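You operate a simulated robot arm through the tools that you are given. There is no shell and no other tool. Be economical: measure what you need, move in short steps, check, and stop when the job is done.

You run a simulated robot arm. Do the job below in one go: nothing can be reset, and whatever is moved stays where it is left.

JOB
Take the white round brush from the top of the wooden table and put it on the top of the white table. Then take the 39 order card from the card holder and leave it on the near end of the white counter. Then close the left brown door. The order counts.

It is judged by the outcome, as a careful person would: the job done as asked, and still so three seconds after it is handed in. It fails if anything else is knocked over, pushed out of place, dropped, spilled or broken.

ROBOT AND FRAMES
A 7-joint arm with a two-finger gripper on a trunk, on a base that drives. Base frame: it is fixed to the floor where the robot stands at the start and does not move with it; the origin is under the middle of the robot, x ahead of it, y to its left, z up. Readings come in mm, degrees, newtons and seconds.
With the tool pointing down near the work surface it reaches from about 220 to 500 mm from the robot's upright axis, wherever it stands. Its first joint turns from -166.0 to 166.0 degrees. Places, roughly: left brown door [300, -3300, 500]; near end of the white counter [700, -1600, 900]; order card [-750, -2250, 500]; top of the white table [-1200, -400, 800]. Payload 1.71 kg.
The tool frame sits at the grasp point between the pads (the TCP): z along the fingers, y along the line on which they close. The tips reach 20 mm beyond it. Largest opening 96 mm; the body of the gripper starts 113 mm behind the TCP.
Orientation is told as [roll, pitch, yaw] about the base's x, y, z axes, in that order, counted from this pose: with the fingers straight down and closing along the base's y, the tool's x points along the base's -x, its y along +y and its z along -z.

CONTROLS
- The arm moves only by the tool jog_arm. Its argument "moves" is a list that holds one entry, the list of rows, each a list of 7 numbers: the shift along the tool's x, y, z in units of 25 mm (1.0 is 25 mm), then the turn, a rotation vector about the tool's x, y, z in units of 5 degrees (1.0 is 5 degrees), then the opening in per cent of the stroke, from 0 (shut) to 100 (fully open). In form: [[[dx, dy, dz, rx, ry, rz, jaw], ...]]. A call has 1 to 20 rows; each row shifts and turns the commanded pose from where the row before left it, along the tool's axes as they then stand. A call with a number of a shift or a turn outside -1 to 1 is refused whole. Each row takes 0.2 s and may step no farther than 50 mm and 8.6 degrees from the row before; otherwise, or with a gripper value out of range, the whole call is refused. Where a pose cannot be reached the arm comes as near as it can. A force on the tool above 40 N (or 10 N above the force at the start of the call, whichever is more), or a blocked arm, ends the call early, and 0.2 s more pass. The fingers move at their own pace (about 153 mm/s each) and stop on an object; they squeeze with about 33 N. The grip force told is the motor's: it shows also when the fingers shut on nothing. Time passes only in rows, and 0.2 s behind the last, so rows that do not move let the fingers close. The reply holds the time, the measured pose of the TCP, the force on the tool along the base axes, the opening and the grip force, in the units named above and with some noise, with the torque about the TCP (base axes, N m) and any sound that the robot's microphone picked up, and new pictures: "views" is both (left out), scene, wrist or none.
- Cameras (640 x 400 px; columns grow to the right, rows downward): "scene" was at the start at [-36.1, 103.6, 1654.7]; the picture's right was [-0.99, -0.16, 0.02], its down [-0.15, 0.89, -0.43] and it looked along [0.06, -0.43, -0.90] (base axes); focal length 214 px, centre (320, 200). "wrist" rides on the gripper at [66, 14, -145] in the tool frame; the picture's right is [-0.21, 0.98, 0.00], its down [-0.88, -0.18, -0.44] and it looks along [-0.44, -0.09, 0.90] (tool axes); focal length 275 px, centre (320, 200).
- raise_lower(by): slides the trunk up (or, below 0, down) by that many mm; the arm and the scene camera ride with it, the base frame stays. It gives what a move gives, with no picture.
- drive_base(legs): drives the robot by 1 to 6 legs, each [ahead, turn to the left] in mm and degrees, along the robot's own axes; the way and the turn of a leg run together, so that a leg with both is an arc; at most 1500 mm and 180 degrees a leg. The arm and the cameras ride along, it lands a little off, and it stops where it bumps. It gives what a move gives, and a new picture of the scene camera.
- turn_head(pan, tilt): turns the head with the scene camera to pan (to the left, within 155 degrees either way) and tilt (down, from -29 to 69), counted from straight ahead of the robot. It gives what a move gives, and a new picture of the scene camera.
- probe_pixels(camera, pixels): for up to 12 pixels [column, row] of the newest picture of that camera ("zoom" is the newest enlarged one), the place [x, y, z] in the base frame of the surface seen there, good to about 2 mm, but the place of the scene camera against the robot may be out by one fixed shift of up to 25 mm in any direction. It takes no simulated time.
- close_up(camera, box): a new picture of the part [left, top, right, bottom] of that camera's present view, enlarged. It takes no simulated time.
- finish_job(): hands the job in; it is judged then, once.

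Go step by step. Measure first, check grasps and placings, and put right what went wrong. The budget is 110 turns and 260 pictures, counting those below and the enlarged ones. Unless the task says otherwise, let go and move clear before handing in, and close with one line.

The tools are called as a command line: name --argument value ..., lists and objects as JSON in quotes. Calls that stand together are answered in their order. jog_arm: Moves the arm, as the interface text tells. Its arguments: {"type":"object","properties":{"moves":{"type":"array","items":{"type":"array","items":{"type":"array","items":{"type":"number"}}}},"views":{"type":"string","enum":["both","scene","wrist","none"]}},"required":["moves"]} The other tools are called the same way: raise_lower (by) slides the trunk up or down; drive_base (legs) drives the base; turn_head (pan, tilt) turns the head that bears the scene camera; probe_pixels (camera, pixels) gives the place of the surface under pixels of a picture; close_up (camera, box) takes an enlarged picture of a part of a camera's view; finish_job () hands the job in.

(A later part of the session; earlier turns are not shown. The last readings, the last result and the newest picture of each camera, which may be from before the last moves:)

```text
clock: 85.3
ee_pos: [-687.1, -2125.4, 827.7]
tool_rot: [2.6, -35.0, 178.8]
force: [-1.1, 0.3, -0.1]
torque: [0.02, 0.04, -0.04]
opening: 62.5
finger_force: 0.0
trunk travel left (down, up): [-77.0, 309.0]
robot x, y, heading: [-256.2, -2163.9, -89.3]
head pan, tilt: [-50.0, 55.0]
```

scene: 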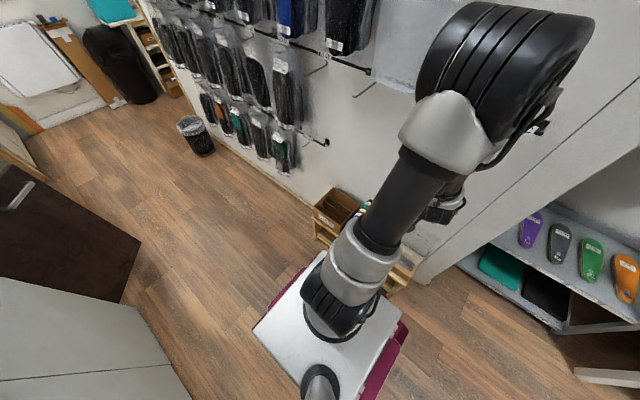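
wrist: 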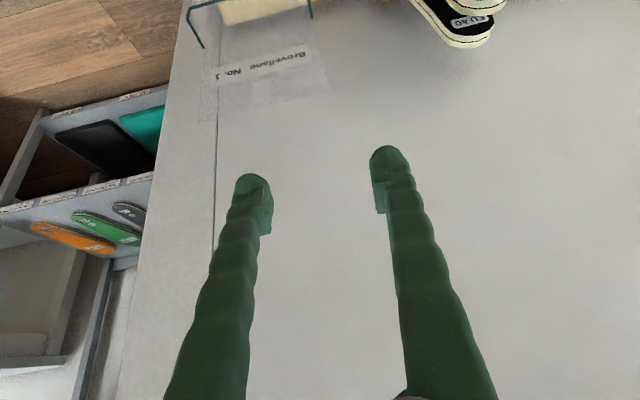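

The clear "No. 1" box is visible at the top of the wrist view; probe it and nearby surfaces.

probe_pixels --camera "wrist" --pixels '[[202, 45], [190, 10], [312, 15], [260, 12], [260, 65], [310, 2], [470, 20], [270, 100], [400, 80], [230, 3]]'

jog_arm --moves '[[[0, 0, 0, 0, 1, 0, 65], [0, 0, 0, 0, 1, 0, 65], [0, 0, 0, 0, 1, 0, 65], [0, 0, 0, 0, 1, 0, 65], [0, 0, 0, 0, 1, 0, 65], [0, 0, 0, 0, 1, 0, 65], [0, 0, 0, 0, 1, 0, 65], [0.5, 0, 0, 0, 0, 0, 65], [0.5, 0, 0, 0, 0, 0, 65], [0, 0, 0, 0, 0, 0, 65]]]' --views "both"

```text
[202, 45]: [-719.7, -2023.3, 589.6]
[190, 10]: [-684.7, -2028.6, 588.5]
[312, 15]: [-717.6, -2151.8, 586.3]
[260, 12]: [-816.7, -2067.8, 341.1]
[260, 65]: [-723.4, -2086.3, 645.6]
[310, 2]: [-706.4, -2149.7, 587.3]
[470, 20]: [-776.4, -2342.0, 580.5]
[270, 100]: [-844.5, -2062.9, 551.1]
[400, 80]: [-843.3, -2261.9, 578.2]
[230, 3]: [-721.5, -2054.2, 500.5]
```

```text
clock: 87.5
ee_pos: [-661.1, -2131.0, 829.2]
tool_rot: [1.7, 0.0, -179.6]
force: [0.6, 0.6, 0.3]
torque: [-0.01, -0.02, -0.02]
opening: 62.1
finger_force: 0.1
trunk travel left (down, up): [-77.0, 309.0]
robot x, y, heading: [-248.2, -2168.8, -89.5]
head pan, tilt: [-50.0, 55.0]
```

scene: 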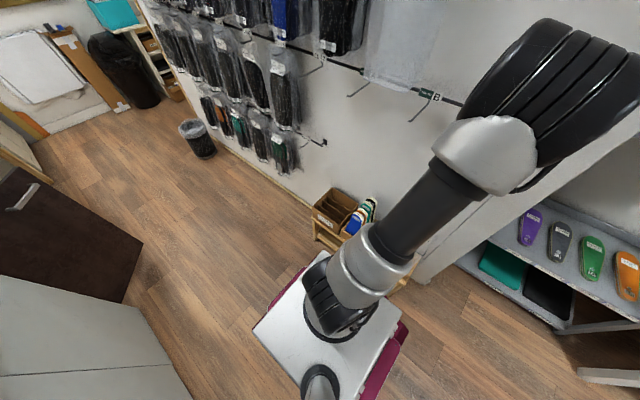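
wrist: 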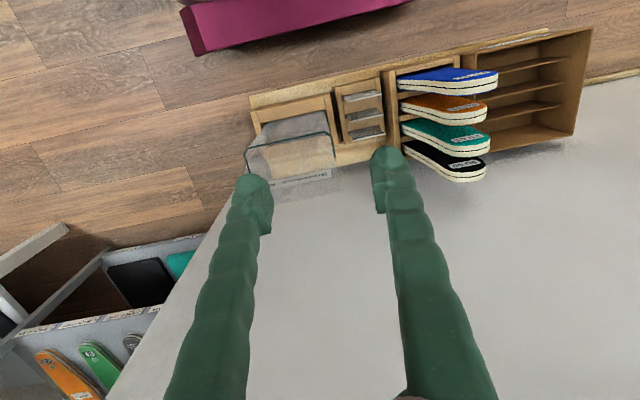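

Great overview: cards at wrist (362,95),(367,113),(368,133); acrylic box left, insoles right. Probe all precisely.

probe_pixels --camera "wrist" --pixels '[[346, 97], [383, 94], [347, 116], [384, 113], [350, 134], [384, 131], [400, 85], [497, 78], [450, 72], [487, 112], [334, 140], [302, 113]]'

close_up --camera "wrist" --box '[230, 30, 518, 210]'

```text
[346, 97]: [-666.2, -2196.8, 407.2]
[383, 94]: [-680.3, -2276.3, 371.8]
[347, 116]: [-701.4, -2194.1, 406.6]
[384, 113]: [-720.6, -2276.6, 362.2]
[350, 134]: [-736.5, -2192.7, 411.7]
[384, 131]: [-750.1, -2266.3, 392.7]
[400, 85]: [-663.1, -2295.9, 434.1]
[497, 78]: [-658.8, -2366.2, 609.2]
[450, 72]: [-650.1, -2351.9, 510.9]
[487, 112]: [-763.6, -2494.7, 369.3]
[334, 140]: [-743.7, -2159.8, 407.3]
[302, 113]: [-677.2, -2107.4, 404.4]
```

```text
2.22 times, centred on (374, 120) of wrist
```

zoom: 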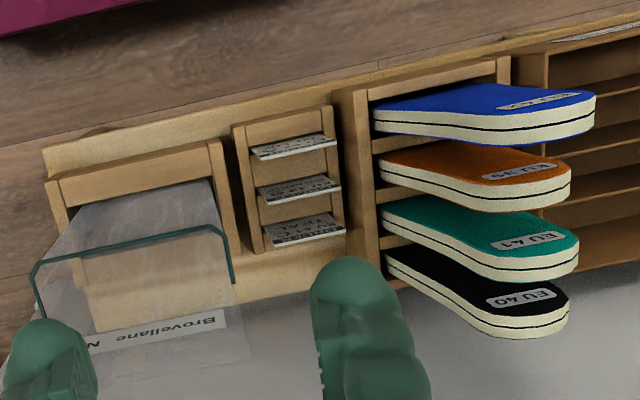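

probe_pixels --camera "zoom" --pixels '[[255, 157], [332, 142], [262, 202], [338, 187], [300, 190], [268, 245], [342, 230], [234, 282], [375, 125], [593, 97], [370, 185], [595, 125]]'

```text
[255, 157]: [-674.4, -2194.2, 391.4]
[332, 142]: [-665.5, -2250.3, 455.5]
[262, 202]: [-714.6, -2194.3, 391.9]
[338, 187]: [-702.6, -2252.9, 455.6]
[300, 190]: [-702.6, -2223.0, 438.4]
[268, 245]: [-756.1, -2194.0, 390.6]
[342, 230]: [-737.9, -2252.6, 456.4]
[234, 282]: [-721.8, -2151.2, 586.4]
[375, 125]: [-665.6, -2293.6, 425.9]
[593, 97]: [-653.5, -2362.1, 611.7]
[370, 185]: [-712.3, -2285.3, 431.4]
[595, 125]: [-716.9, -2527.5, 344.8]
```

Middle card ≈ x -703, y -2224, top z≈456; box at y>-2152, insoles y<-2293. I'll yaw the tool −90° (close along x) and lean ~12° so the camera clears the box.

jog_arm --moves '[[[0, 0, 0, 0, 0, -1, 65], [0, 0, 0, 0, 0, -1, 65], [0, 0, 0, 0, 0, -1, 65], [0, 0, 0, 0, 0, -1, 65], [0, 0, 0, 0, 0, -1, 65], [0, 0, 0, 0, 0, -1, 65], [0, 0, 0, 0, 0, -1, 65], [0, 0, 0, 0, 0, -1, 65], [0, 0, 0, 0, 0, -1, 65], [0, 0, 0, 0, 0, -1, 65], [0, 0, 0, 0, 0, -1, 65], [0, 0, 0, 0, 0, -1, 65], [0, 0, 0, 0, 0, -1, 65], [0, 0, 0, 0, 0, -1, 65], [0, 0, 0, 0, 0, -1, 65], [0, 0, 0, 0, 0, -1, 65], [0, 0, 0, 0, 0, -1, 65], [0, 0, 0, 0, 0, -1, 65]]]' --views "wrist"

```text
clock: 91.3
ee_pos: [-660.6, -2132.3, 828.6]
tool_rot: [0.0, -1.8, -89.8]
force: [0.1, 0.3, 0.8]
torque: [0.0, -0.01, -0.02]
opening: 62.5
finger_force: 0.0
trunk travel left (down, up): [-77.0, 309.0]
robot x, y, heading: [-252.4, -2169.1, -89.6]
head pan, tilt: [-50.0, 55.0]
```

wrist: 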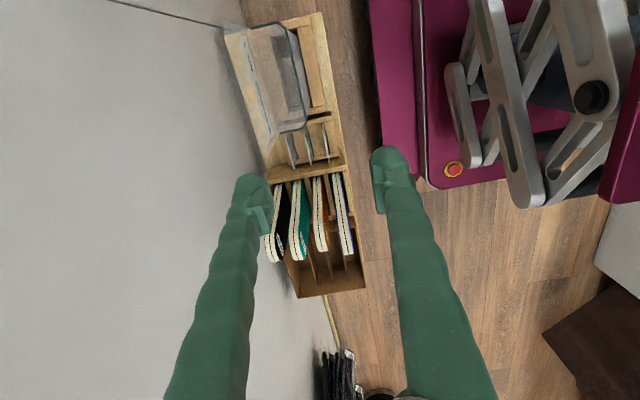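

Yaw done. Move over the middle card, descend to z≈660, and lean 13.8°, with the opening reduced to 31%.

jog_arm --moves '[[[-0.93, -0.42, 0, 0, 0, 0, 31], [-0.93, -0.42, 0, 0, 0, 0, 31], [-0.93, -0.42, 0, 0, 0, 0, 31], [-0.93, -0.42, 0, 0, 0, 0, 31], [0, 0, 1, 0, 0, 0, 31], [0, 0, 1, 0, 0, 0, 31], [0, 0, 1, 0, 0, 0, 31], [0, 0, 1, 0, 0, 0, 31], [0, 0, 1, 0, 0, 0, 31], [0, 0, 1, 0, 0, 0, 31], [0, 0, 0.7, 0, 0, 0, 31], [0, 0, 0, 0, 0.92, 0, 31], [0, 0, 0, 0, 0.92, 0, 31], [0, 0, 0, 0, 0.92, 0, 31], [0, 0, 0, 0, 0, 0, 31], [0, 0, 0, 0, 0, 0, 31]]]' --views "both"

```text
clock: 94.7
ee_pos: [-702.2, -2229.2, 664.1]
tool_rot: [-0.1, 12.0, -89.8]
force: [-0.6, -0.3, 0.3]
torque: [-0.05, 0.03, 0.01]
opening: 29.7
finger_force: 0.1
trunk travel left (down, up): [-77.0, 309.0]
robot x, y, heading: [-255.4, -2169.4, -89.8]
head pan, tilt: [-50.0, 55.0]
```

scene: 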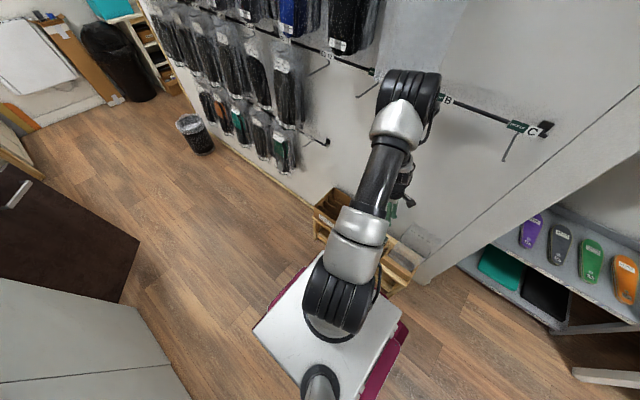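
wrist: 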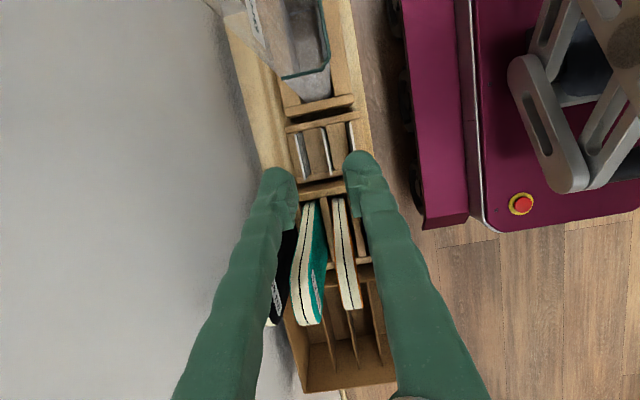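

Zoom the wrist view on the cards and check the elbow's clearance to the hooks.

close_up --camera "wrist" --box '[250, 90, 410, 190]'

probe_pixels --camera "scene" --pixels '[[410, 80], [438, 85], [436, 110], [400, 185], [376, 78], [440, 98], [360, 92], [502, 158]]'

```text
4.00 times, centred on (330, 140) of wrist
```

zoom: 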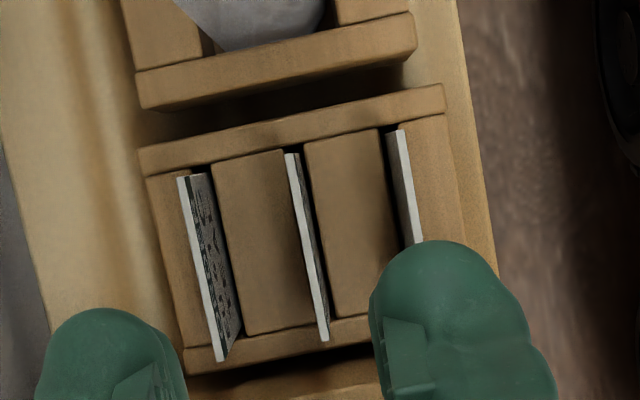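

```text
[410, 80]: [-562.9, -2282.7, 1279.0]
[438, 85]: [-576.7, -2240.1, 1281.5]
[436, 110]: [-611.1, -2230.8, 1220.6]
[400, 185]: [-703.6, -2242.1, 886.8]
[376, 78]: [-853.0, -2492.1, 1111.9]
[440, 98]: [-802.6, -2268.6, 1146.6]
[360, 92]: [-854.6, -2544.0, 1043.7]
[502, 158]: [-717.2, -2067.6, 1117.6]
```

Elbow stays ~100 mm clear of hooks. Probe card edges in the zoom.

probe_pixels --camera "zoom" --pixels '[[289, 160], [298, 210], [310, 265], [323, 335], [326, 338], [183, 185], [205, 290], [219, 355], [394, 140], [408, 210], [260, 250], [350, 230]]'

```text
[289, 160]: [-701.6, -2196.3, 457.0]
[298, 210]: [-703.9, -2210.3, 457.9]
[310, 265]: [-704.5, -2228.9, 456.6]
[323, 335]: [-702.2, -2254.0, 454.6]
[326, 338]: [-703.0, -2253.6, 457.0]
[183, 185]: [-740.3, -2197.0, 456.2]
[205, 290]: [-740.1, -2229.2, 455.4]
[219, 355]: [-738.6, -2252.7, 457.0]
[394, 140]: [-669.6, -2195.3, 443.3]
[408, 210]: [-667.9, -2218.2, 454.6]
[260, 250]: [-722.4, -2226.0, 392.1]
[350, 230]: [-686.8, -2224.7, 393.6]
```

Middle card at x≈-703, y≈-2225, top 457. Descend vertically 137 mm first.

jog_arm --moves '[[[-0.174, 0, 0.9, 0, 0, 0, 31], [-0.174, 0, 0.9, 0, 0, 0, 31], [-0.174, 0, 0.9, 0, 0, 0, 31], [-0.174, 0, 0.9, 0, 0, 0, 31], [-0.174, 0, 0.9, 0, 0, 0, 31], [-0.174, 0, 0.9, 0, 0, 0, 31], [0, 0, 0, 0, 0, 0, 31], [0, 0, 0, 0, 0, 0, 31]]]' --views "both"

close_up --camera "wrist" --box '[240, 70, 400, 170]'

```text
clock: 96.5
ee_pos: [-701.8, -2226.8, 526.8]
tool_rot: [0.0, 12.2, -89.7]
force: [0.3, -0.5, -1.0]
torque: [0.02, -0.01, -0.03]
opening: 29.6
finger_force: 0.1
trunk travel left (down, up): [-77.0, 309.0]
robot x, y, heading: [-252.4, -2164.0, -89.6]
head pan, tilt: [-50.0, 55.0]
```

scene: 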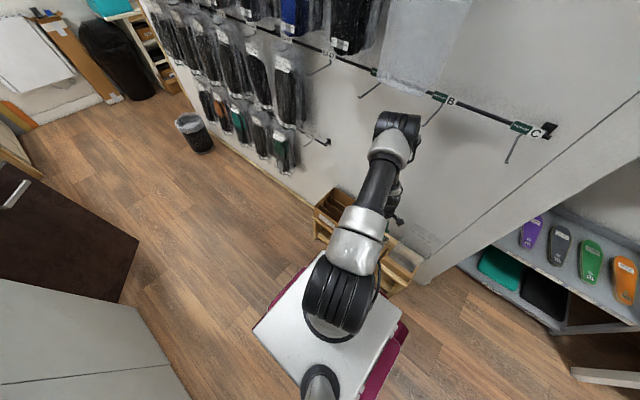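
wrist: 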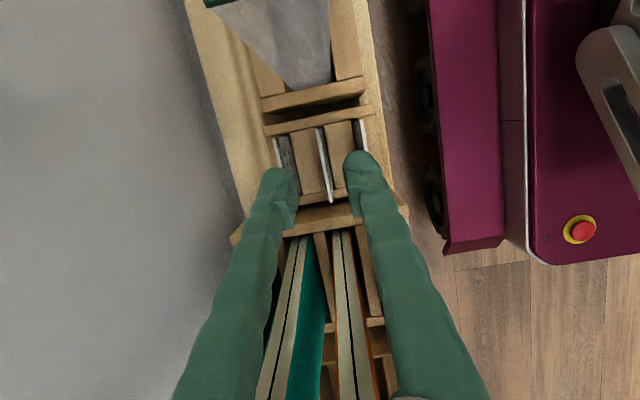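

```text
4.00 times, centred on (320, 120) of wrist
```

zoom: 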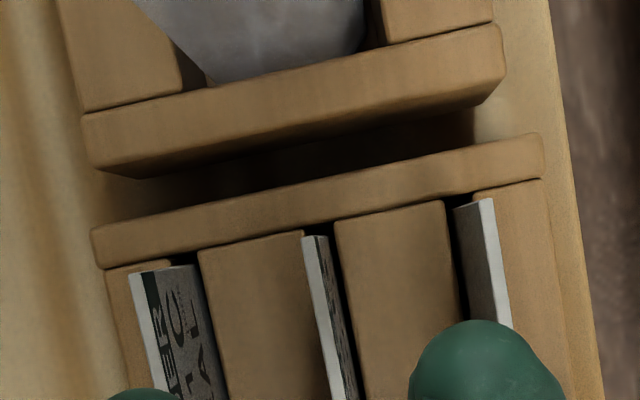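

Clear on both sides. Descend the last 90 mm.

jog_arm --moves '[[[-0.17, -0.02, 0.88, 0, 0, 0, 31], [-0.17, -0.02, 0.88, 0, 0, 0, 31], [-0.17, 0, 0.88, 0, 0, 0, 31], [-0.17, 0, 0.88, 0, 0, 0, 31], [0, 0, 0, 0, 0, 0, 31], [0, 0, 0, 0, 0, 0, 31]]]' --views "wrist"

```text
clock: 97.9
ee_pos: [-704.2, -2228.2, 436.5]
tool_rot: [0.0, 12.2, -89.7]
force: [-0.4, 0.6, 0.5]
torque: [0.0, 0.01, -0.01]
opening: 29.9
finger_force: 0.2
trunk travel left (down, up): [-77.0, 309.0]
robot x, y, heading: [-253.0, -2167.0, -89.9]
head pan, tilt: [-50.0, 55.0]
```

wrist: 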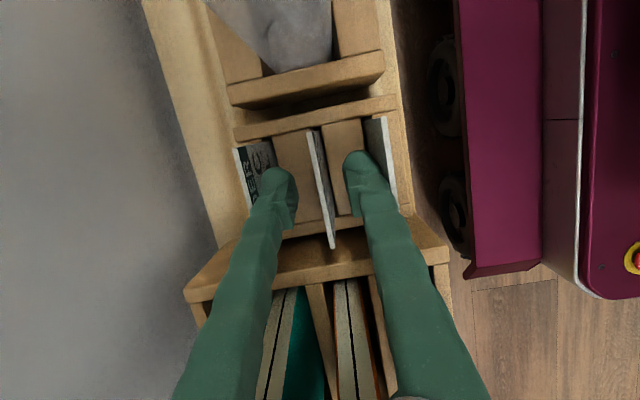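

Middle card lies between the fingers, neighbours outside. Close.

jog_arm --moves '[[[0, 0, 0, 0, 0, 0, 20], [0, 0, 0, 0, 0, 0, 10], [0, 0, 0, 0, 0, 0, 0], [0, 0, 0, 0, 0, 0, 0], [0, 0, 0, 0, 0, 0, 0]]]' --views "wrist"

```text
clock: 99.1
ee_pos: [-704.2, -2226.7, 436.4]
tool_rot: [0.0, 12.1, -89.7]
force: [-0.1, 0.8, 1.0]
torque: [0.01, 0.01, -0.02]
opening: 6.1
finger_force: 30.5
trunk travel left (down, up): [-77.0, 309.0]
robot x, y, heading: [-248.6, -2164.8, -89.5]
head pan, tilt: [-50.0, 55.0]
```

wrist: 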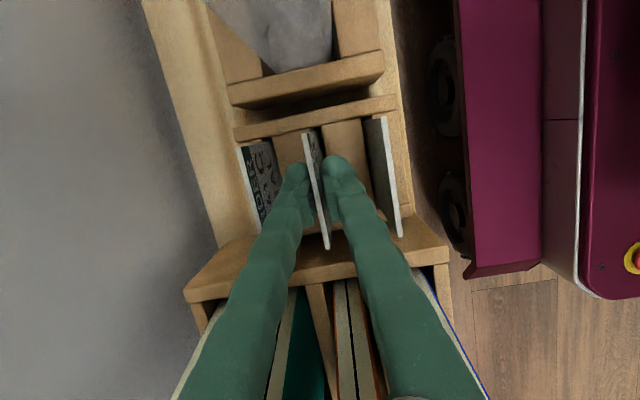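

Gripped (6 mm). Lift straight up by trunk 100 mm and check.

raise_lower --by 100

jog_arm --moves '[[[0, 0, 0, 0, 0, 0, 0]]]' --views "both"

```text
clock: 100.4
ee_pos: [-703.8, -2226.5, 536.4]
tool_rot: [0.1, 12.3, -89.7]
force: [-0.2, 0.1, 0.1]
torque: [0.02, -0.02, -0.02]
opening: 6.0
finger_force: 29.5
trunk travel left (down, up): [-177.0, 209.0]
robot x, y, heading: [-253.4, -2167.6, -89.7]
head pan, tilt: [-50.0, 55.0]
```

```text
clock: 100.8
ee_pos: [-703.3, -2227.0, 537.1]
tool_rot: [0.0, 12.2, -89.7]
force: [0.3, -0.4, -0.1]
torque: [0.0, 0.0, -0.01]
opening: 5.7
finger_force: 29.4
trunk travel left (down, up): [-177.0, 209.0]
robot x, y, heading: [-253.8, -2167.4, -89.6]
head pan, tilt: [-50.0, 55.0]
```

scene: 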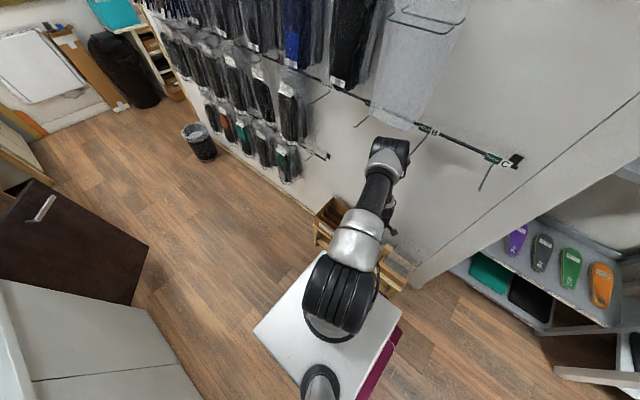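
wrist: 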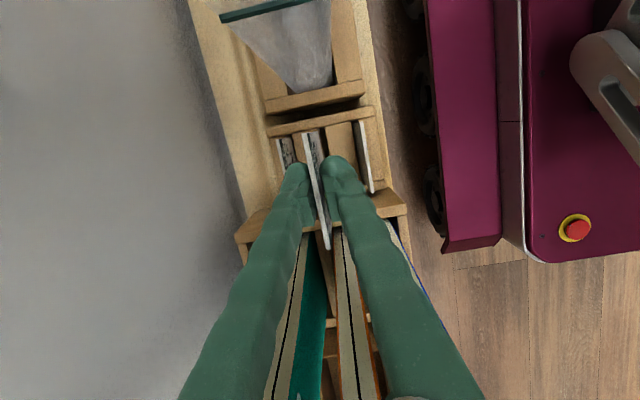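

Card lifted clean. Raise another 150 mm and pull toward the robot.

raise_lower --by 200

jog_arm --moves '[[[0, 0.9, 0, 0, -0.8, 0, 0], [0, 0.9, 0, 0, -0.8, 0, 0], [0, 0.9, 0, 0, -0.8, 0, 0], [0, 0.9, -0.9, 0, 0, 0, 0], [0, 0.9, -0.9, 0, 0, 0, 0], [0, 0.9, -0.9, 0, 0, 0, 0], [0, 0, -0.9, 0, 0, 0, 0], [0, 0, -0.9, 0, 0, 0, 0], [0, 0, -0.9, 0, 0, 0, 0], [0, 0, -0.9, 0, 0, 0, 0], [0, 0, -0.9, 0, 0, 0, 0], [0, 0, 0, 0, 0, 0, 0]]]' --views "both"

```text
clock: 103.0
ee_pos: [-702.5, -2242.9, 734.7]
tool_rot: [0.3, 12.2, -89.0]
force: [0.6, 1.2, 0.2]
torque: [-0.02, 0.01, 0.01]
opening: 6.0
finger_force: 29.4
trunk travel left (down, up): [-377.0, 9.0]
robot x, y, heading: [-253.1, -2166.6, -89.8]
head pan, tilt: [-50.0, 55.0]
```

```text
clock: 103.9
ee_pos: [-617.6, -2234.2, 746.0]
tool_rot: [0.1, -3.9, -86.4]
force: [0.9, -0.4, -0.1]
torque: [-0.01, 0.09, -0.04]
opening: 6.2
finger_force: 29.7
trunk travel left (down, up): [-377.0, 9.0]
robot x, y, heading: [-256.0, -2171.3, -88.4]
head pan, tilt: [-50.0, 55.0]
stopped in row 4: the force on the tool passed its limit at 48 N (the readings are from after the stop); the commanded pose is now the measured one
```

scene: 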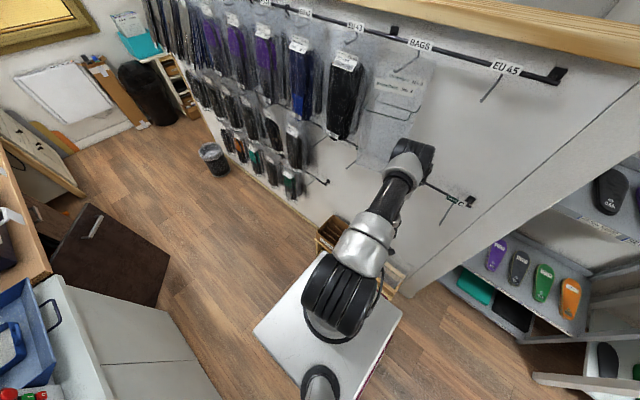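
wrist: 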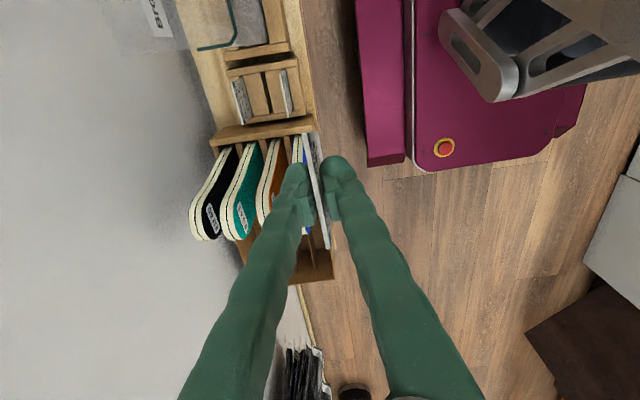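

A contact was felt — probably the wrist/elbow near the hooks or clear pocket at scene (410,160). Zoom in to inspect.

close_up --camera "scene" --box '[320, 50, 520, 260]'

probe_pixels --camera "scene" --pixels '[[408, 150], [430, 160], [395, 190], [370, 100], [415, 110], [450, 215], [380, 150], [357, 170], [470, 200], [395, 205], [350, 270]]'

```text
1.90 times, centred on (420, 155) of scene
```

zoom: 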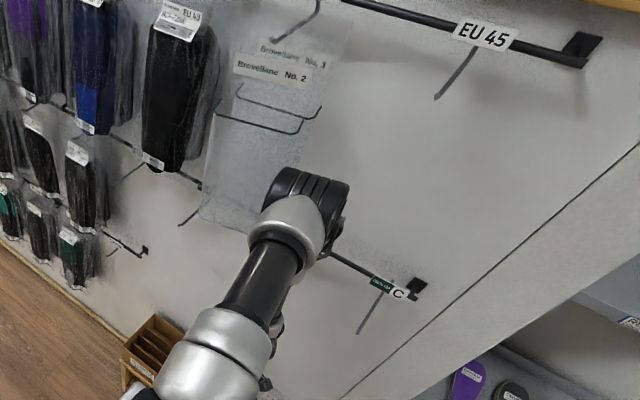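

```text
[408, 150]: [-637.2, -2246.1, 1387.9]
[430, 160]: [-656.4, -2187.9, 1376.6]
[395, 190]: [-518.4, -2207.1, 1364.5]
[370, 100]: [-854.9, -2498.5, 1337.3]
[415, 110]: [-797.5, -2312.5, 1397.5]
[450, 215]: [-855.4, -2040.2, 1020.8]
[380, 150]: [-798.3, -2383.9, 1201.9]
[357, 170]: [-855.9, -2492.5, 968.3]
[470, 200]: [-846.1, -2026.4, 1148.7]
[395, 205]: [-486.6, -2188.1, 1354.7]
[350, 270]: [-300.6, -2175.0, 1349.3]
```

Nothing appears displaced, the card is still gripped; the wrist likely grazed hook B. Move gently in +x away from the wall.

jog_arm --moves '[[[0, 0.4, 0, 0, 0, 0, 0], [0, 0.4, 0, 0, 0, 0, 0], [0, 0.4, 0, 0, 0, 0, 0], [0, 0.4, 0, 0, 0, 0, 0], [0, 0.4, 0, 0, 0, 0, 0], [0, 0.4, 0, 0, 0, 0, 0], [0, 0, 0, 0, 0, 0, 0]]]' --views "both"

close_up --camera "scene" --box '[320, 50, 520, 260]'

```text
clock: 105.5
ee_pos: [-561.4, -2251.4, 743.2]
tool_rot: [0.5, -2.5, -85.9]
force: [0.1, 1.0, -0.3]
torque: [-0.13, -0.04, -0.01]
opening: 6.0
finger_force: 29.1
trunk travel left (down, up): [-377.0, 9.0]
robot x, y, heading: [-260.0, -2168.8, -88.7]
head pan, tilt: [-50.0, 55.0]
```

scene: 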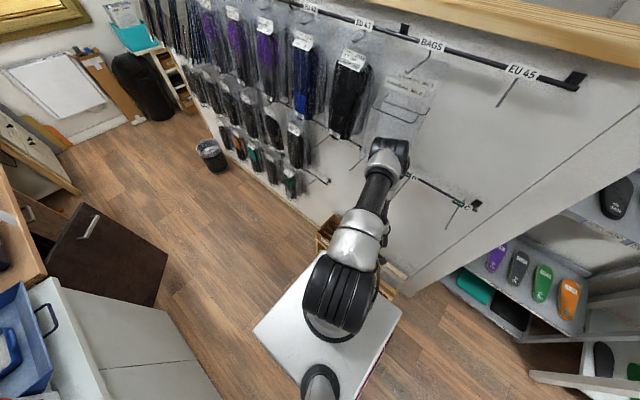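
wrist: 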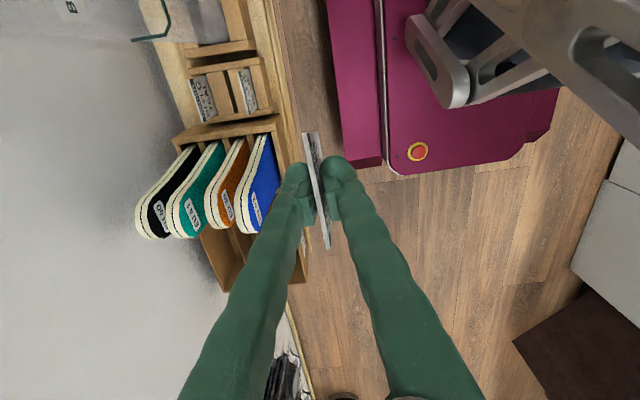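

```text
1.90 times, centred on (420, 155) of scene
```

zoom: 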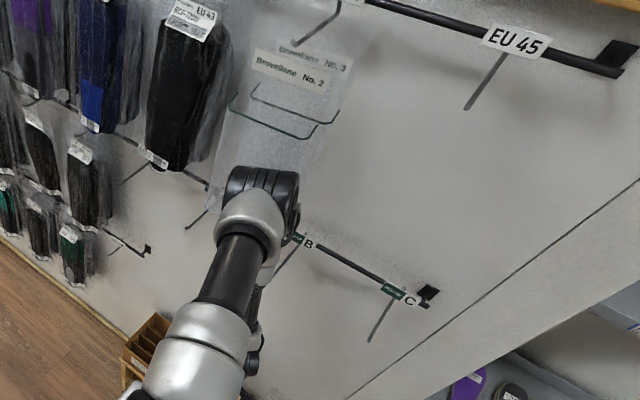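

Hooks are intact and the card is held. Back away from the wall with an arc to the right, then turn to face +y so the arm faces the counter.

drive_base --legs '[[-400, -20], [-200, 0], [0, -161.3]]'

turn_head --pan -90 --tilt 50

jog_arm --moves '[[[0, 0, 0, 0, 0, 0, 0]]]' --views "wrist"

```text
clock: 117.4
ee_pos: [169.3, -1525.3, 743.1]
tool_rot: [0.5, -2.5, 91.4]
force: [0.2, -0.6, 0.2]
torque: [0.02, 0.03, -0.02]
opening: 5.9
finger_force: 29.8
trunk travel left (down, up): [-377.0, 9.0]
robot x, y, heading: [-145.8, -1594.5, 88.6]
head pan, tilt: [-50.0, 55.0]
```

scene: 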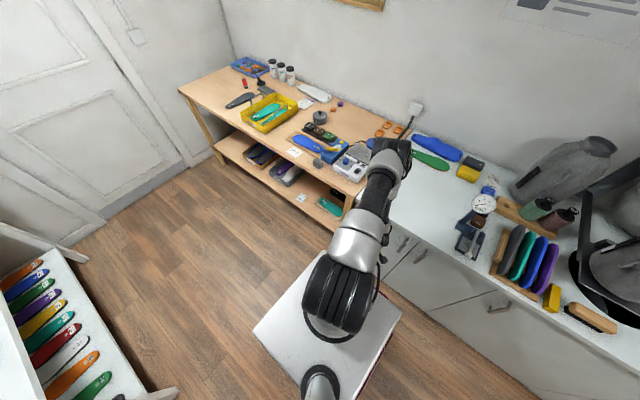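

```text
clock: 118.5
ee_pos: [169.7, -1535.7, 744.2]
tool_rot: [0.5, -3.4, 91.4]
force: [0.4, -0.3, 0.0]
torque: [0.04, 0.01, -0.02]
opening: 5.7
finger_force: 29.8
trunk travel left (down, up): [-377.0, 9.0]
robot x, y, heading: [-145.1, -1590.4, 88.5]
head pan, tilt: [-90.0, 50.0]
```

scene: 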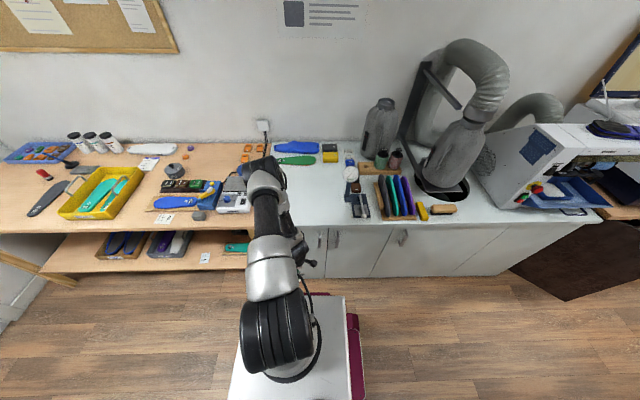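

```text
clock: 118.8
ee_pos: [169.1, -1535.7, 745.4]
tool_rot: [0.5, -3.4, 91.4]
force: [0.2, -0.2, -0.6]
torque: [0.0, -0.01, 0.0]
opening: 6.1
finger_force: 29.9
trunk travel left (down, up): [-377.0, 9.0]
robot x, y, heading: [-140.3, -1590.6, 88.5]
head pan, tilt: [-90.0, 50.0]
```

wrist: 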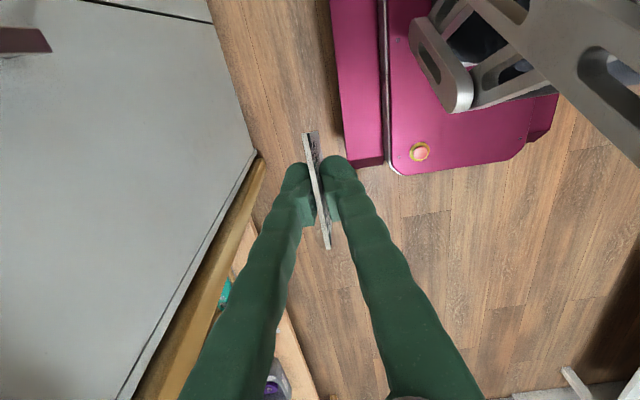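

Free area on the counter's near end around scene (310,195). Probe it and edges.

probe_pixels --camera "scene" --pixels '[[310, 195], [320, 215], [300, 222], [290, 180], [345, 190], [330, 175], [355, 215], [297, 160], [250, 190], [400, 222], [310, 240], [345, 205]]'

close_up --camera "scene" --box '[230, 120, 470, 270]'

```text
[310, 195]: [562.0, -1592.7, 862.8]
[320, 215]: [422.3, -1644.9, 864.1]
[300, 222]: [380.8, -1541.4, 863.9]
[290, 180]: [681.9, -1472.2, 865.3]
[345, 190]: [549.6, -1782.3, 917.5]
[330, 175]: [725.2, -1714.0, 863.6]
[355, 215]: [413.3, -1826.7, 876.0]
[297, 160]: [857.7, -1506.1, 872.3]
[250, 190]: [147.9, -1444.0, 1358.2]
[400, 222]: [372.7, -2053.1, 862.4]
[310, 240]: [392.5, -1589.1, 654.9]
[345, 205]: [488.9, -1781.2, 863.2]
```

```text
2.67 times, centred on (350, 195) of scene
```

zoom: 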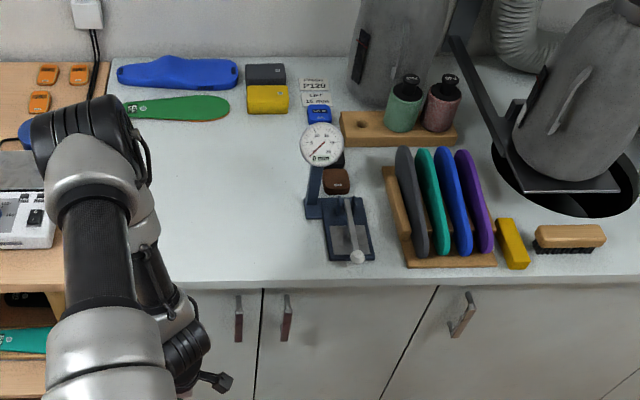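

Big free spot at x 400–740, y −1450…−1720. First raise the arm ~225 mm.

jog_arm --moves '[[[0, 0, -0.9, 0, 0, 0, 0], [0, 0, -0.9, 0, 0, 0, 0], [0, 0, -0.9, 0, 0, 0, 0], [0, 0, -0.9, 0, 0, 0, 0], [0, 0, -0.9, 0, 0, 0, 0], [0, 0, -0.9, 0, 0, 0, 0], [0, 0, -0.9, 0, 0, 0, 0], [0, 0, -0.9, 0, 0, 0, 0], [0, 0, -0.9, 0, 0, 0, 0], [0, 0, -0.9, 0, 0, 0, 0]]]' --views "none"

```text
clock: 121.0
ee_pos: [170.4, -1549.3, 968.9]
tool_rot: [0.4, -3.3, 91.4]
force: [0.9, 0.1, 0.4]
torque: [0.02, -0.04, -0.02]
opening: 6.2
finger_force: 29.8
trunk travel left (down, up): [-377.0, 9.0]
robot x, y, heading: [-141.2, -1590.1, 88.4]
head pan, tilt: [-90.0, 50.0]
```

Raised to z≈969. Now zig-zag the base 140 mm closer to the counter.

drive_base --legs '[[0, -13.5], [280, 0], [0, 30], [-280, 0], [0, -15]]'

```text
clock: 128.4
ee_pos: [315.9, -1529.7, 970.1]
tool_rot: [0.6, -2.9, 93.4]
force: [-0.4, -0.2, 0.4]
torque: [0.01, -0.03, 0.01]
opening: 5.9
finger_force: 30.0
trunk travel left (down, up): [-377.0, 9.0]
robot x, y, heading: [-2.8, -1585.5, 90.8]
head pan, tilt: [-90.0, 50.0]
```

scene: 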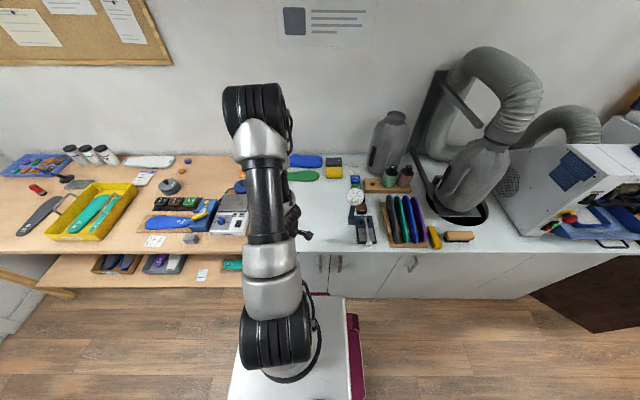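

Move out over the counter and tilt the tool 60° so the card approaches flat.

jog_arm --moves '[[[0.2, -0.82, -0.15, 0, 0, 0, 0], [0.2, -0.82, -0.15, 0, 0, 0, 0], [0.2, -0.82, -0.15, 0, 0, 0, 0], [0.2, -0.82, -0.15, 0, 0, 0, 0], [0.2, -0.82, -0.15, 0, 0, 0, 0], [0.2, -0.82, -0.15, 0, 0, 0, 0], [0.2, -0.82, -0.15, 0, 0, 0, 0], [0.2, -0.82, -0.15, 0, 0, 0, 0], [0, 0, 0, 1, 0, 0, 0], [0, 0, 0, 1, 0, 0, 0], [0, 0, 0, 1, 0, 0, 0], [0, 0, 0, 1, 0, 0, 0], [0, 0, 0, 1, 0, 0, 0], [0, 0, 0, 1, 0, 0, 0], [0, 0, 0, 1, 0, 0, 0], [0, 0, 0, 1, 0, 0, 0], [0, 0, 0, 1, 0, 0, 0], [0, 0, 0, 1, 0, 0, 0], [0, 0, 0, 1, 0, 0, 0], [0, 0, 0, 1, 0, 0, 0]]]' --views "both"

```text
clock: 132.6
ee_pos: [480.5, -1559.1, 995.6]
tool_rot: [-59.7, -2.9, 93.4]
force: [0.4, -0.2, 0.3]
torque: [0.02, 0.04, 0.01]
opening: 5.9
finger_force: 29.8
trunk travel left (down, up): [-377.0, 9.0]
robot x, y, heading: [0.5, -1590.3, 90.6]
head pan, tilt: [-90.0, 50.0]
```

scene: 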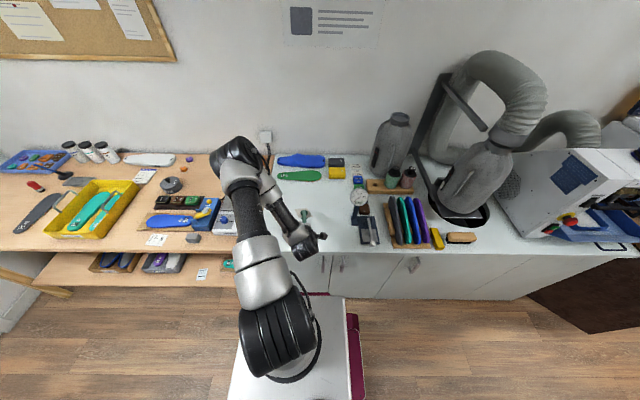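
wrist: 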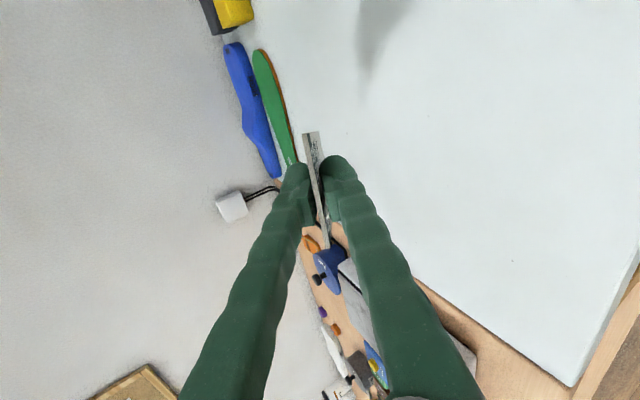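

Probe the counter/table boundary, counter height, and card extent.

probe_pixels --camera "scene" --pixels '[[274, 175], [282, 235], [340, 200], [320, 215]]'

probe_pixels --camera "wrist" --pixels '[[430, 285], [570, 380], [400, 150], [480, 250], [306, 145], [325, 235], [311, 150]]'

close_up --camera "scene" --box '[230, 170, 390, 270]'

```text
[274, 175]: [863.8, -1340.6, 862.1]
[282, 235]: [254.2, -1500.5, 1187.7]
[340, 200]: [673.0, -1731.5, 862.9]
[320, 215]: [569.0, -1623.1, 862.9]
```

```text
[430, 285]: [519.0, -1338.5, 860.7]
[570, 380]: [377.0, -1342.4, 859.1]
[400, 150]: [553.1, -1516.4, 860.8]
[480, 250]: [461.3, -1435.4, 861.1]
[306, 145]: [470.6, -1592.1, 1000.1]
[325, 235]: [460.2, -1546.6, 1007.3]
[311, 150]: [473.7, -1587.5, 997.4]
```

```text
4.00 times, centred on (310, 220) of scene
```

zoom: 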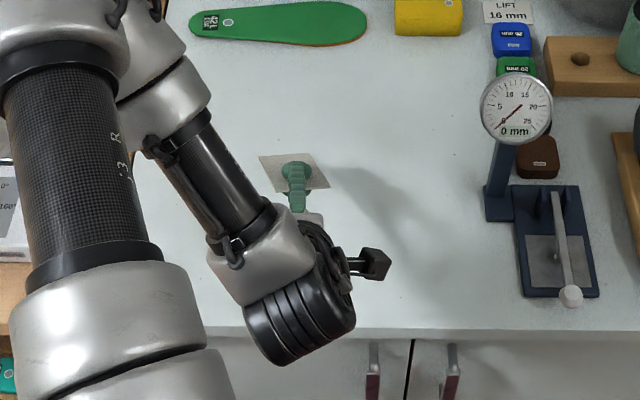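

probe_pixels --camera "zoom" --pixels '[[264, 160], [310, 157], [326, 184], [272, 188], [320, 185], [300, 340], [285, 360], [385, 262]]'

```text
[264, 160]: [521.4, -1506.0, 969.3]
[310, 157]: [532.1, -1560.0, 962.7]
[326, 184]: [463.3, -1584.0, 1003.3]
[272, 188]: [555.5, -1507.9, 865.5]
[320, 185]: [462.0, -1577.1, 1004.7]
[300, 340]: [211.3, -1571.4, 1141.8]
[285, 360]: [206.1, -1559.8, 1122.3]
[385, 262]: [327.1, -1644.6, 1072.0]
```

Distal edge is ~36 mm below TCP. Lower by trunk 90 mm, then creep to contact.

raise_lower --by -90

jog_arm --moves '[[[0, 0.07, 0.04, 0, 0, 0, 0], [0, 0.07, 0.04, 0, 0, 0, 0], [0, 0, 0, 0, 0, 0, 0]]]' --views "both"

close_up --camera "scene" --box '[250, 130, 410, 230]'

```text
clock: 133.9
ee_pos: [481.4, -1558.5, 905.0]
tool_rot: [-59.5, -2.9, 93.4]
force: [0.7, 0.3, 0.1]
torque: [-0.03, 0.01, 0.02]
opening: 5.9
finger_force: 29.1
trunk travel left (down, up): [-287.0, 99.0]
robot x, y, heading: [-0.2, -1587.9, 90.3]
head pan, tilt: [-90.0, 50.0]
```

```text
clock: 134.7
ee_pos: [480.8, -1558.8, 901.3]
tool_rot: [-59.5, -3.0, 93.5]
force: [0.7, -0.4, 1.1]
torque: [-0.03, -0.08, -0.02]
opening: 6.1
finger_force: 29.2
trunk travel left (down, up): [-287.0, 99.0]
robot x, y, heading: [2.6, -1592.8, 90.4]
head pan, tilt: [-90.0, 50.0]
```

scene: 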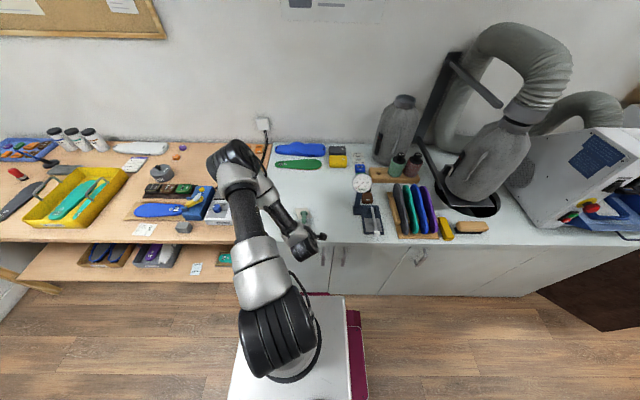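
wrist: 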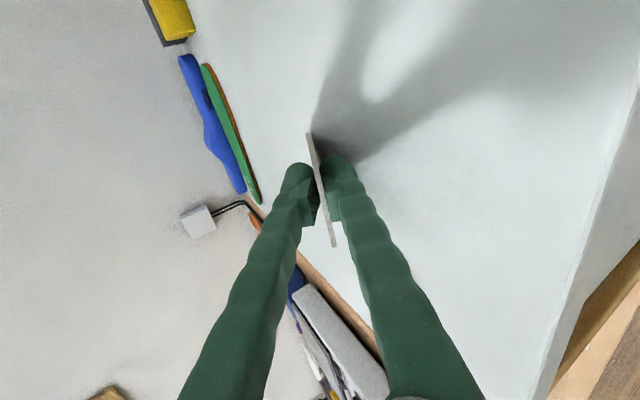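

```text
4.00 times, centred on (330, 180) of scene
```

zoom: 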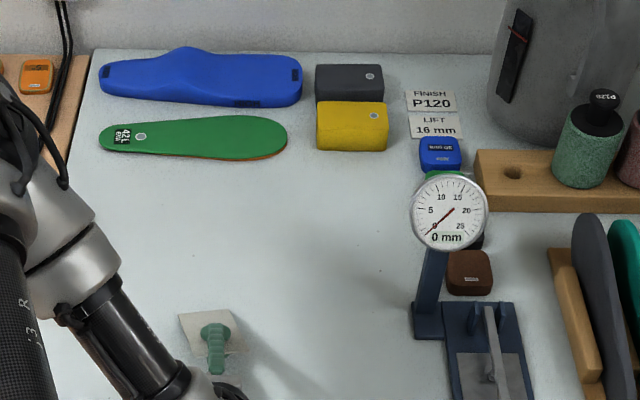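

Touch beginning (~1 N). One more 2 mm, open slightly, and withdraw horizontally so the card settles flat.

jog_arm --moves '[[[0, 0.07, 0.04, 0, 0, 0, 0], [0, 0, 0, 0, 0, 0, 0], [0, 0, 0, 0, 0, 0, 12], [0, 0, 0, 0, 0, 0, 18], [0, 0, 0, 0, 0, 0, 18]]]' --views "both"

close_up --camera "scene" --box '[260, 180, 360, 240]'

```text
clock: 135.9
ee_pos: [480.9, -1559.5, 899.6]
tool_rot: [-59.5, -2.8, 93.3]
force: [-0.5, -0.1, -0.1]
torque: [0.0, -0.03, -0.01]
opening: 17.3
finger_force: 0.0
trunk travel left (down, up): [-287.0, 99.0]
robot x, y, heading: [1.3, -1587.5, 90.6]
head pan, tilt: [-90.0, 50.0]
```

scene: 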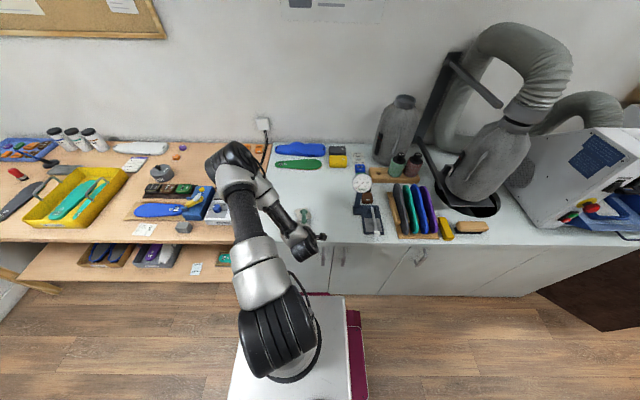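
wrist: 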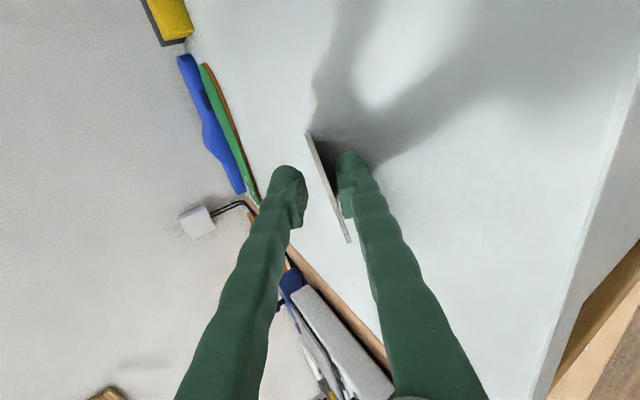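

```text
6.40 times, centred on (310, 210) of scene
```

zoom: 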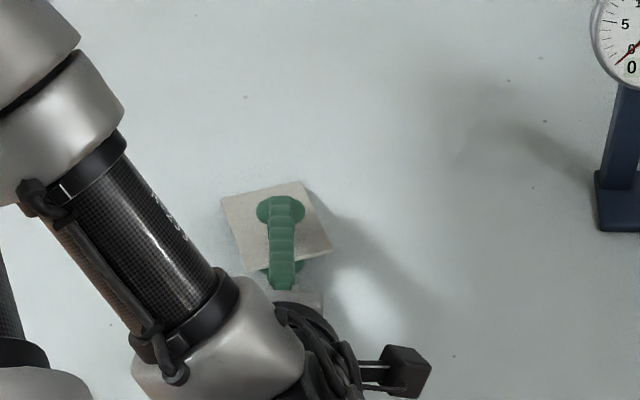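

Card rests on the lower finger with its edge on the counter. Withdraw horizontally in small steps.

jog_arm --moves '[[[0, 0.2, -0.35, 0, 0, 0, 18], [0, 0.2, -0.35, 0, 0, 0, 18], [0, 0.2, -0.35, 0, 0, 0, 18], [0, 0.2, -0.35, 0, 0, 0, 18], [0, 0.2, -0.35, 0, 0, 0, 18], [0, 0.2, -0.35, 0, 0, 0, 18], [0, 0, 0, 0, 0, 0, 18]]]' --views "wrist"

close_up --camera "scene" --box '[260, 180, 360, 240]'

```text
clock: 137.5
ee_pos: [441.4, -1563.4, 883.6]
tool_rot: [-60.0, -2.9, 93.5]
force: [8.3, 5.1, 15.4]
torque: [0.02, -0.26, 0.09]
opening: 5.6
finger_force: 0.0
out of reach, approached as far as the arm can: row 4, 5, 6
trunk travel left (down, up): [-287.0, 99.0]
robot x, y, heading: [1.0, -1588.6, 90.3]
head pan, tilt: [-90.0, 50.0]
```

wrist: 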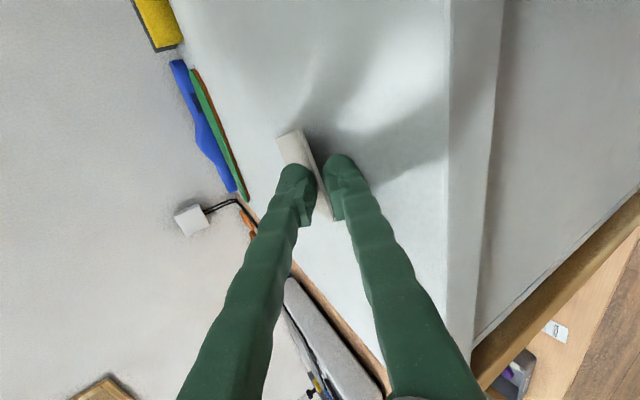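

```text
6.40 times, centred on (310, 210) of scene
```

zoom: 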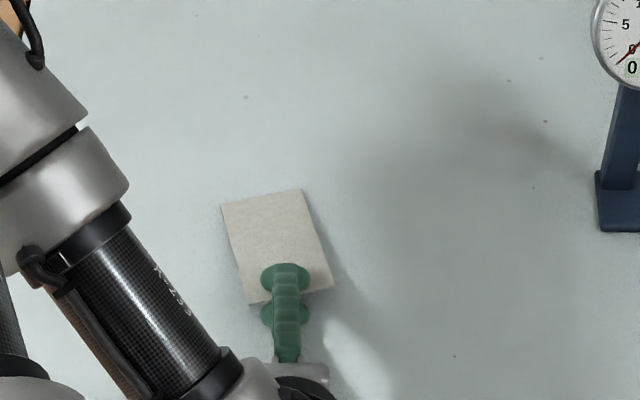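

The finger reached its inner limit and presses on the counter. Relieve by raising the trunk 8 mm.

raise_lower --by 10

jog_arm --moves '[[[0, 0, 0, 0, 0, 0, 20], [0, 0, 0, 0, 0, 0, 20]]]' --views "wrist"

close_up --camera "scene" --box '[260, 180, 360, 240]'

```text
clock: 138.0
ee_pos: [438.3, -1564.2, 892.3]
tool_rot: [-59.3, -2.9, 93.3]
force: [0.2, -0.4, 0.4]
torque: [0.0, -0.01, -0.03]
opening: 17.5
finger_force: 0.0
trunk travel left (down, up): [-297.0, 89.0]
robot x, y, heading: [1.7, -1593.4, 90.5]
head pan, tilt: [-90.0, 50.0]
```

```text
clock: 138.6
ee_pos: [440.3, -1563.3, 893.4]
tool_rot: [-59.6, -2.9, 93.4]
force: [-0.1, 0.2, 1.3]
torque: [0.01, 0.02, -0.03]
opening: 19.0
finger_force: 0.1
trunk travel left (down, up): [-297.0, 89.0]
robot x, y, heading: [2.9, -1588.6, 90.3]
head pan, tilt: [-90.0, 50.0]
```

wrist: 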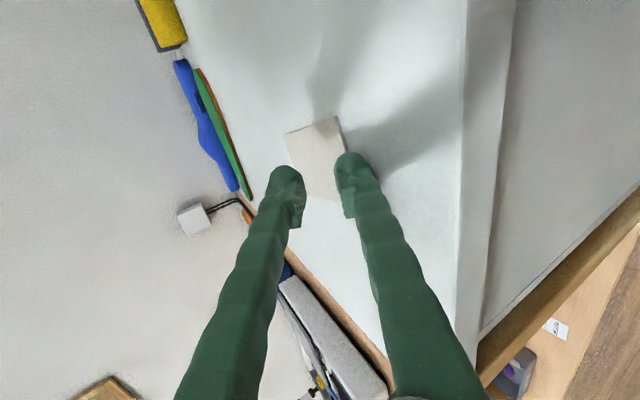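

```text
6.40 times, centred on (310, 210) of scene
```

zoom: 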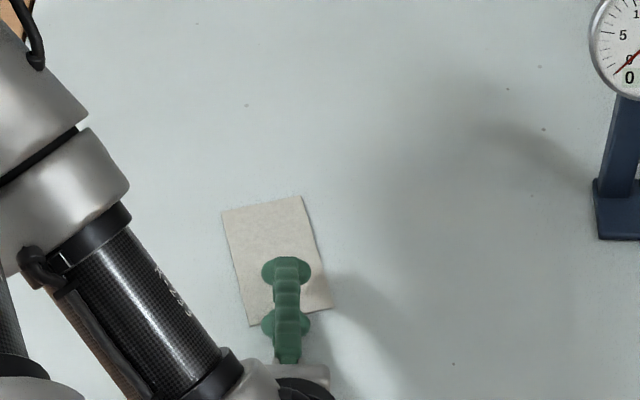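

The card now looks flat; verify by probing its corners.

probe_pixels --camera "zoom" --pixels '[[230, 220], [298, 203], [325, 303], [256, 318], [270, 240], [210, 280]]'

probe_pixels --camera "wrist" --pixels '[[292, 135], [335, 122], [315, 150], [325, 190], [400, 180]]'

```text
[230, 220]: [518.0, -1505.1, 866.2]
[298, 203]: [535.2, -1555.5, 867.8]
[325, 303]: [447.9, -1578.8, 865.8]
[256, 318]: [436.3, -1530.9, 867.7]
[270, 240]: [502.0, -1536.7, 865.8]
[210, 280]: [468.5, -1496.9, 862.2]
```

```text
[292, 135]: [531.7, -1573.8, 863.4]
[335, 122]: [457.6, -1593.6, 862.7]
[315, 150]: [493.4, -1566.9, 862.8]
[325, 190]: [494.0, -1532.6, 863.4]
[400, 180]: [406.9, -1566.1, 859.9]
```

Card lies flat on the counter (z≈863–867). Raise clear.

raise_lower --by 85

turn_head --pan -140 --tilt 40

close_up --camera "scene" --box '[160, 60, 480, 260]'

```text
clock: 139.8
ee_pos: [439.4, -1563.9, 979.6]
tool_rot: [-59.5, -2.9, 93.3]
force: [-0.5, 0.1, -0.6]
torque: [0.0, 0.01, -0.02]
opening: 19.1
finger_force: 0.1
trunk travel left (down, up): [-382.0, 4.0]
robot x, y, heading: [-0.7, -1589.4, 90.3]
head pan, tilt: [-90.0, 50.0]
```

```text
clock: 141.0
ee_pos: [441.3, -1563.4, 979.6]
tool_rot: [-59.5, -2.9, 93.5]
force: [1.4, -0.6, 0.4]
torque: [-0.01, 0.02, -0.04]
opening: 19.4
finger_force: 0.0
trunk travel left (down, up): [-382.0, 4.0]
robot x, y, heading: [-0.5, -1592.5, 90.5]
head pan, tilt: [-140.0, 40.0]
```

scene: 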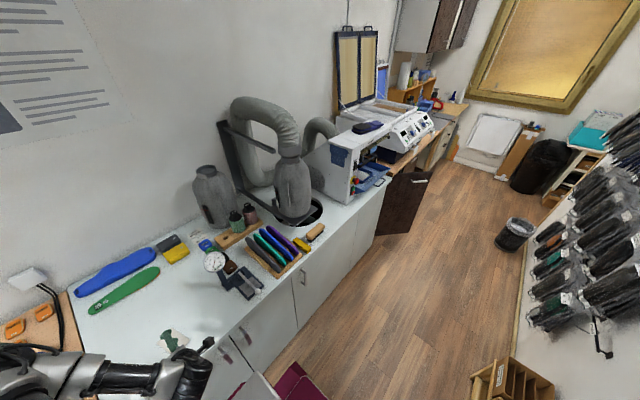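

```text
2.00 times, centred on (320, 160) of scene
```

zoom: 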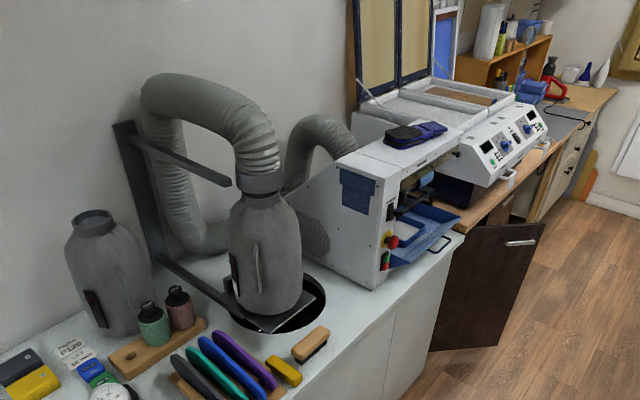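

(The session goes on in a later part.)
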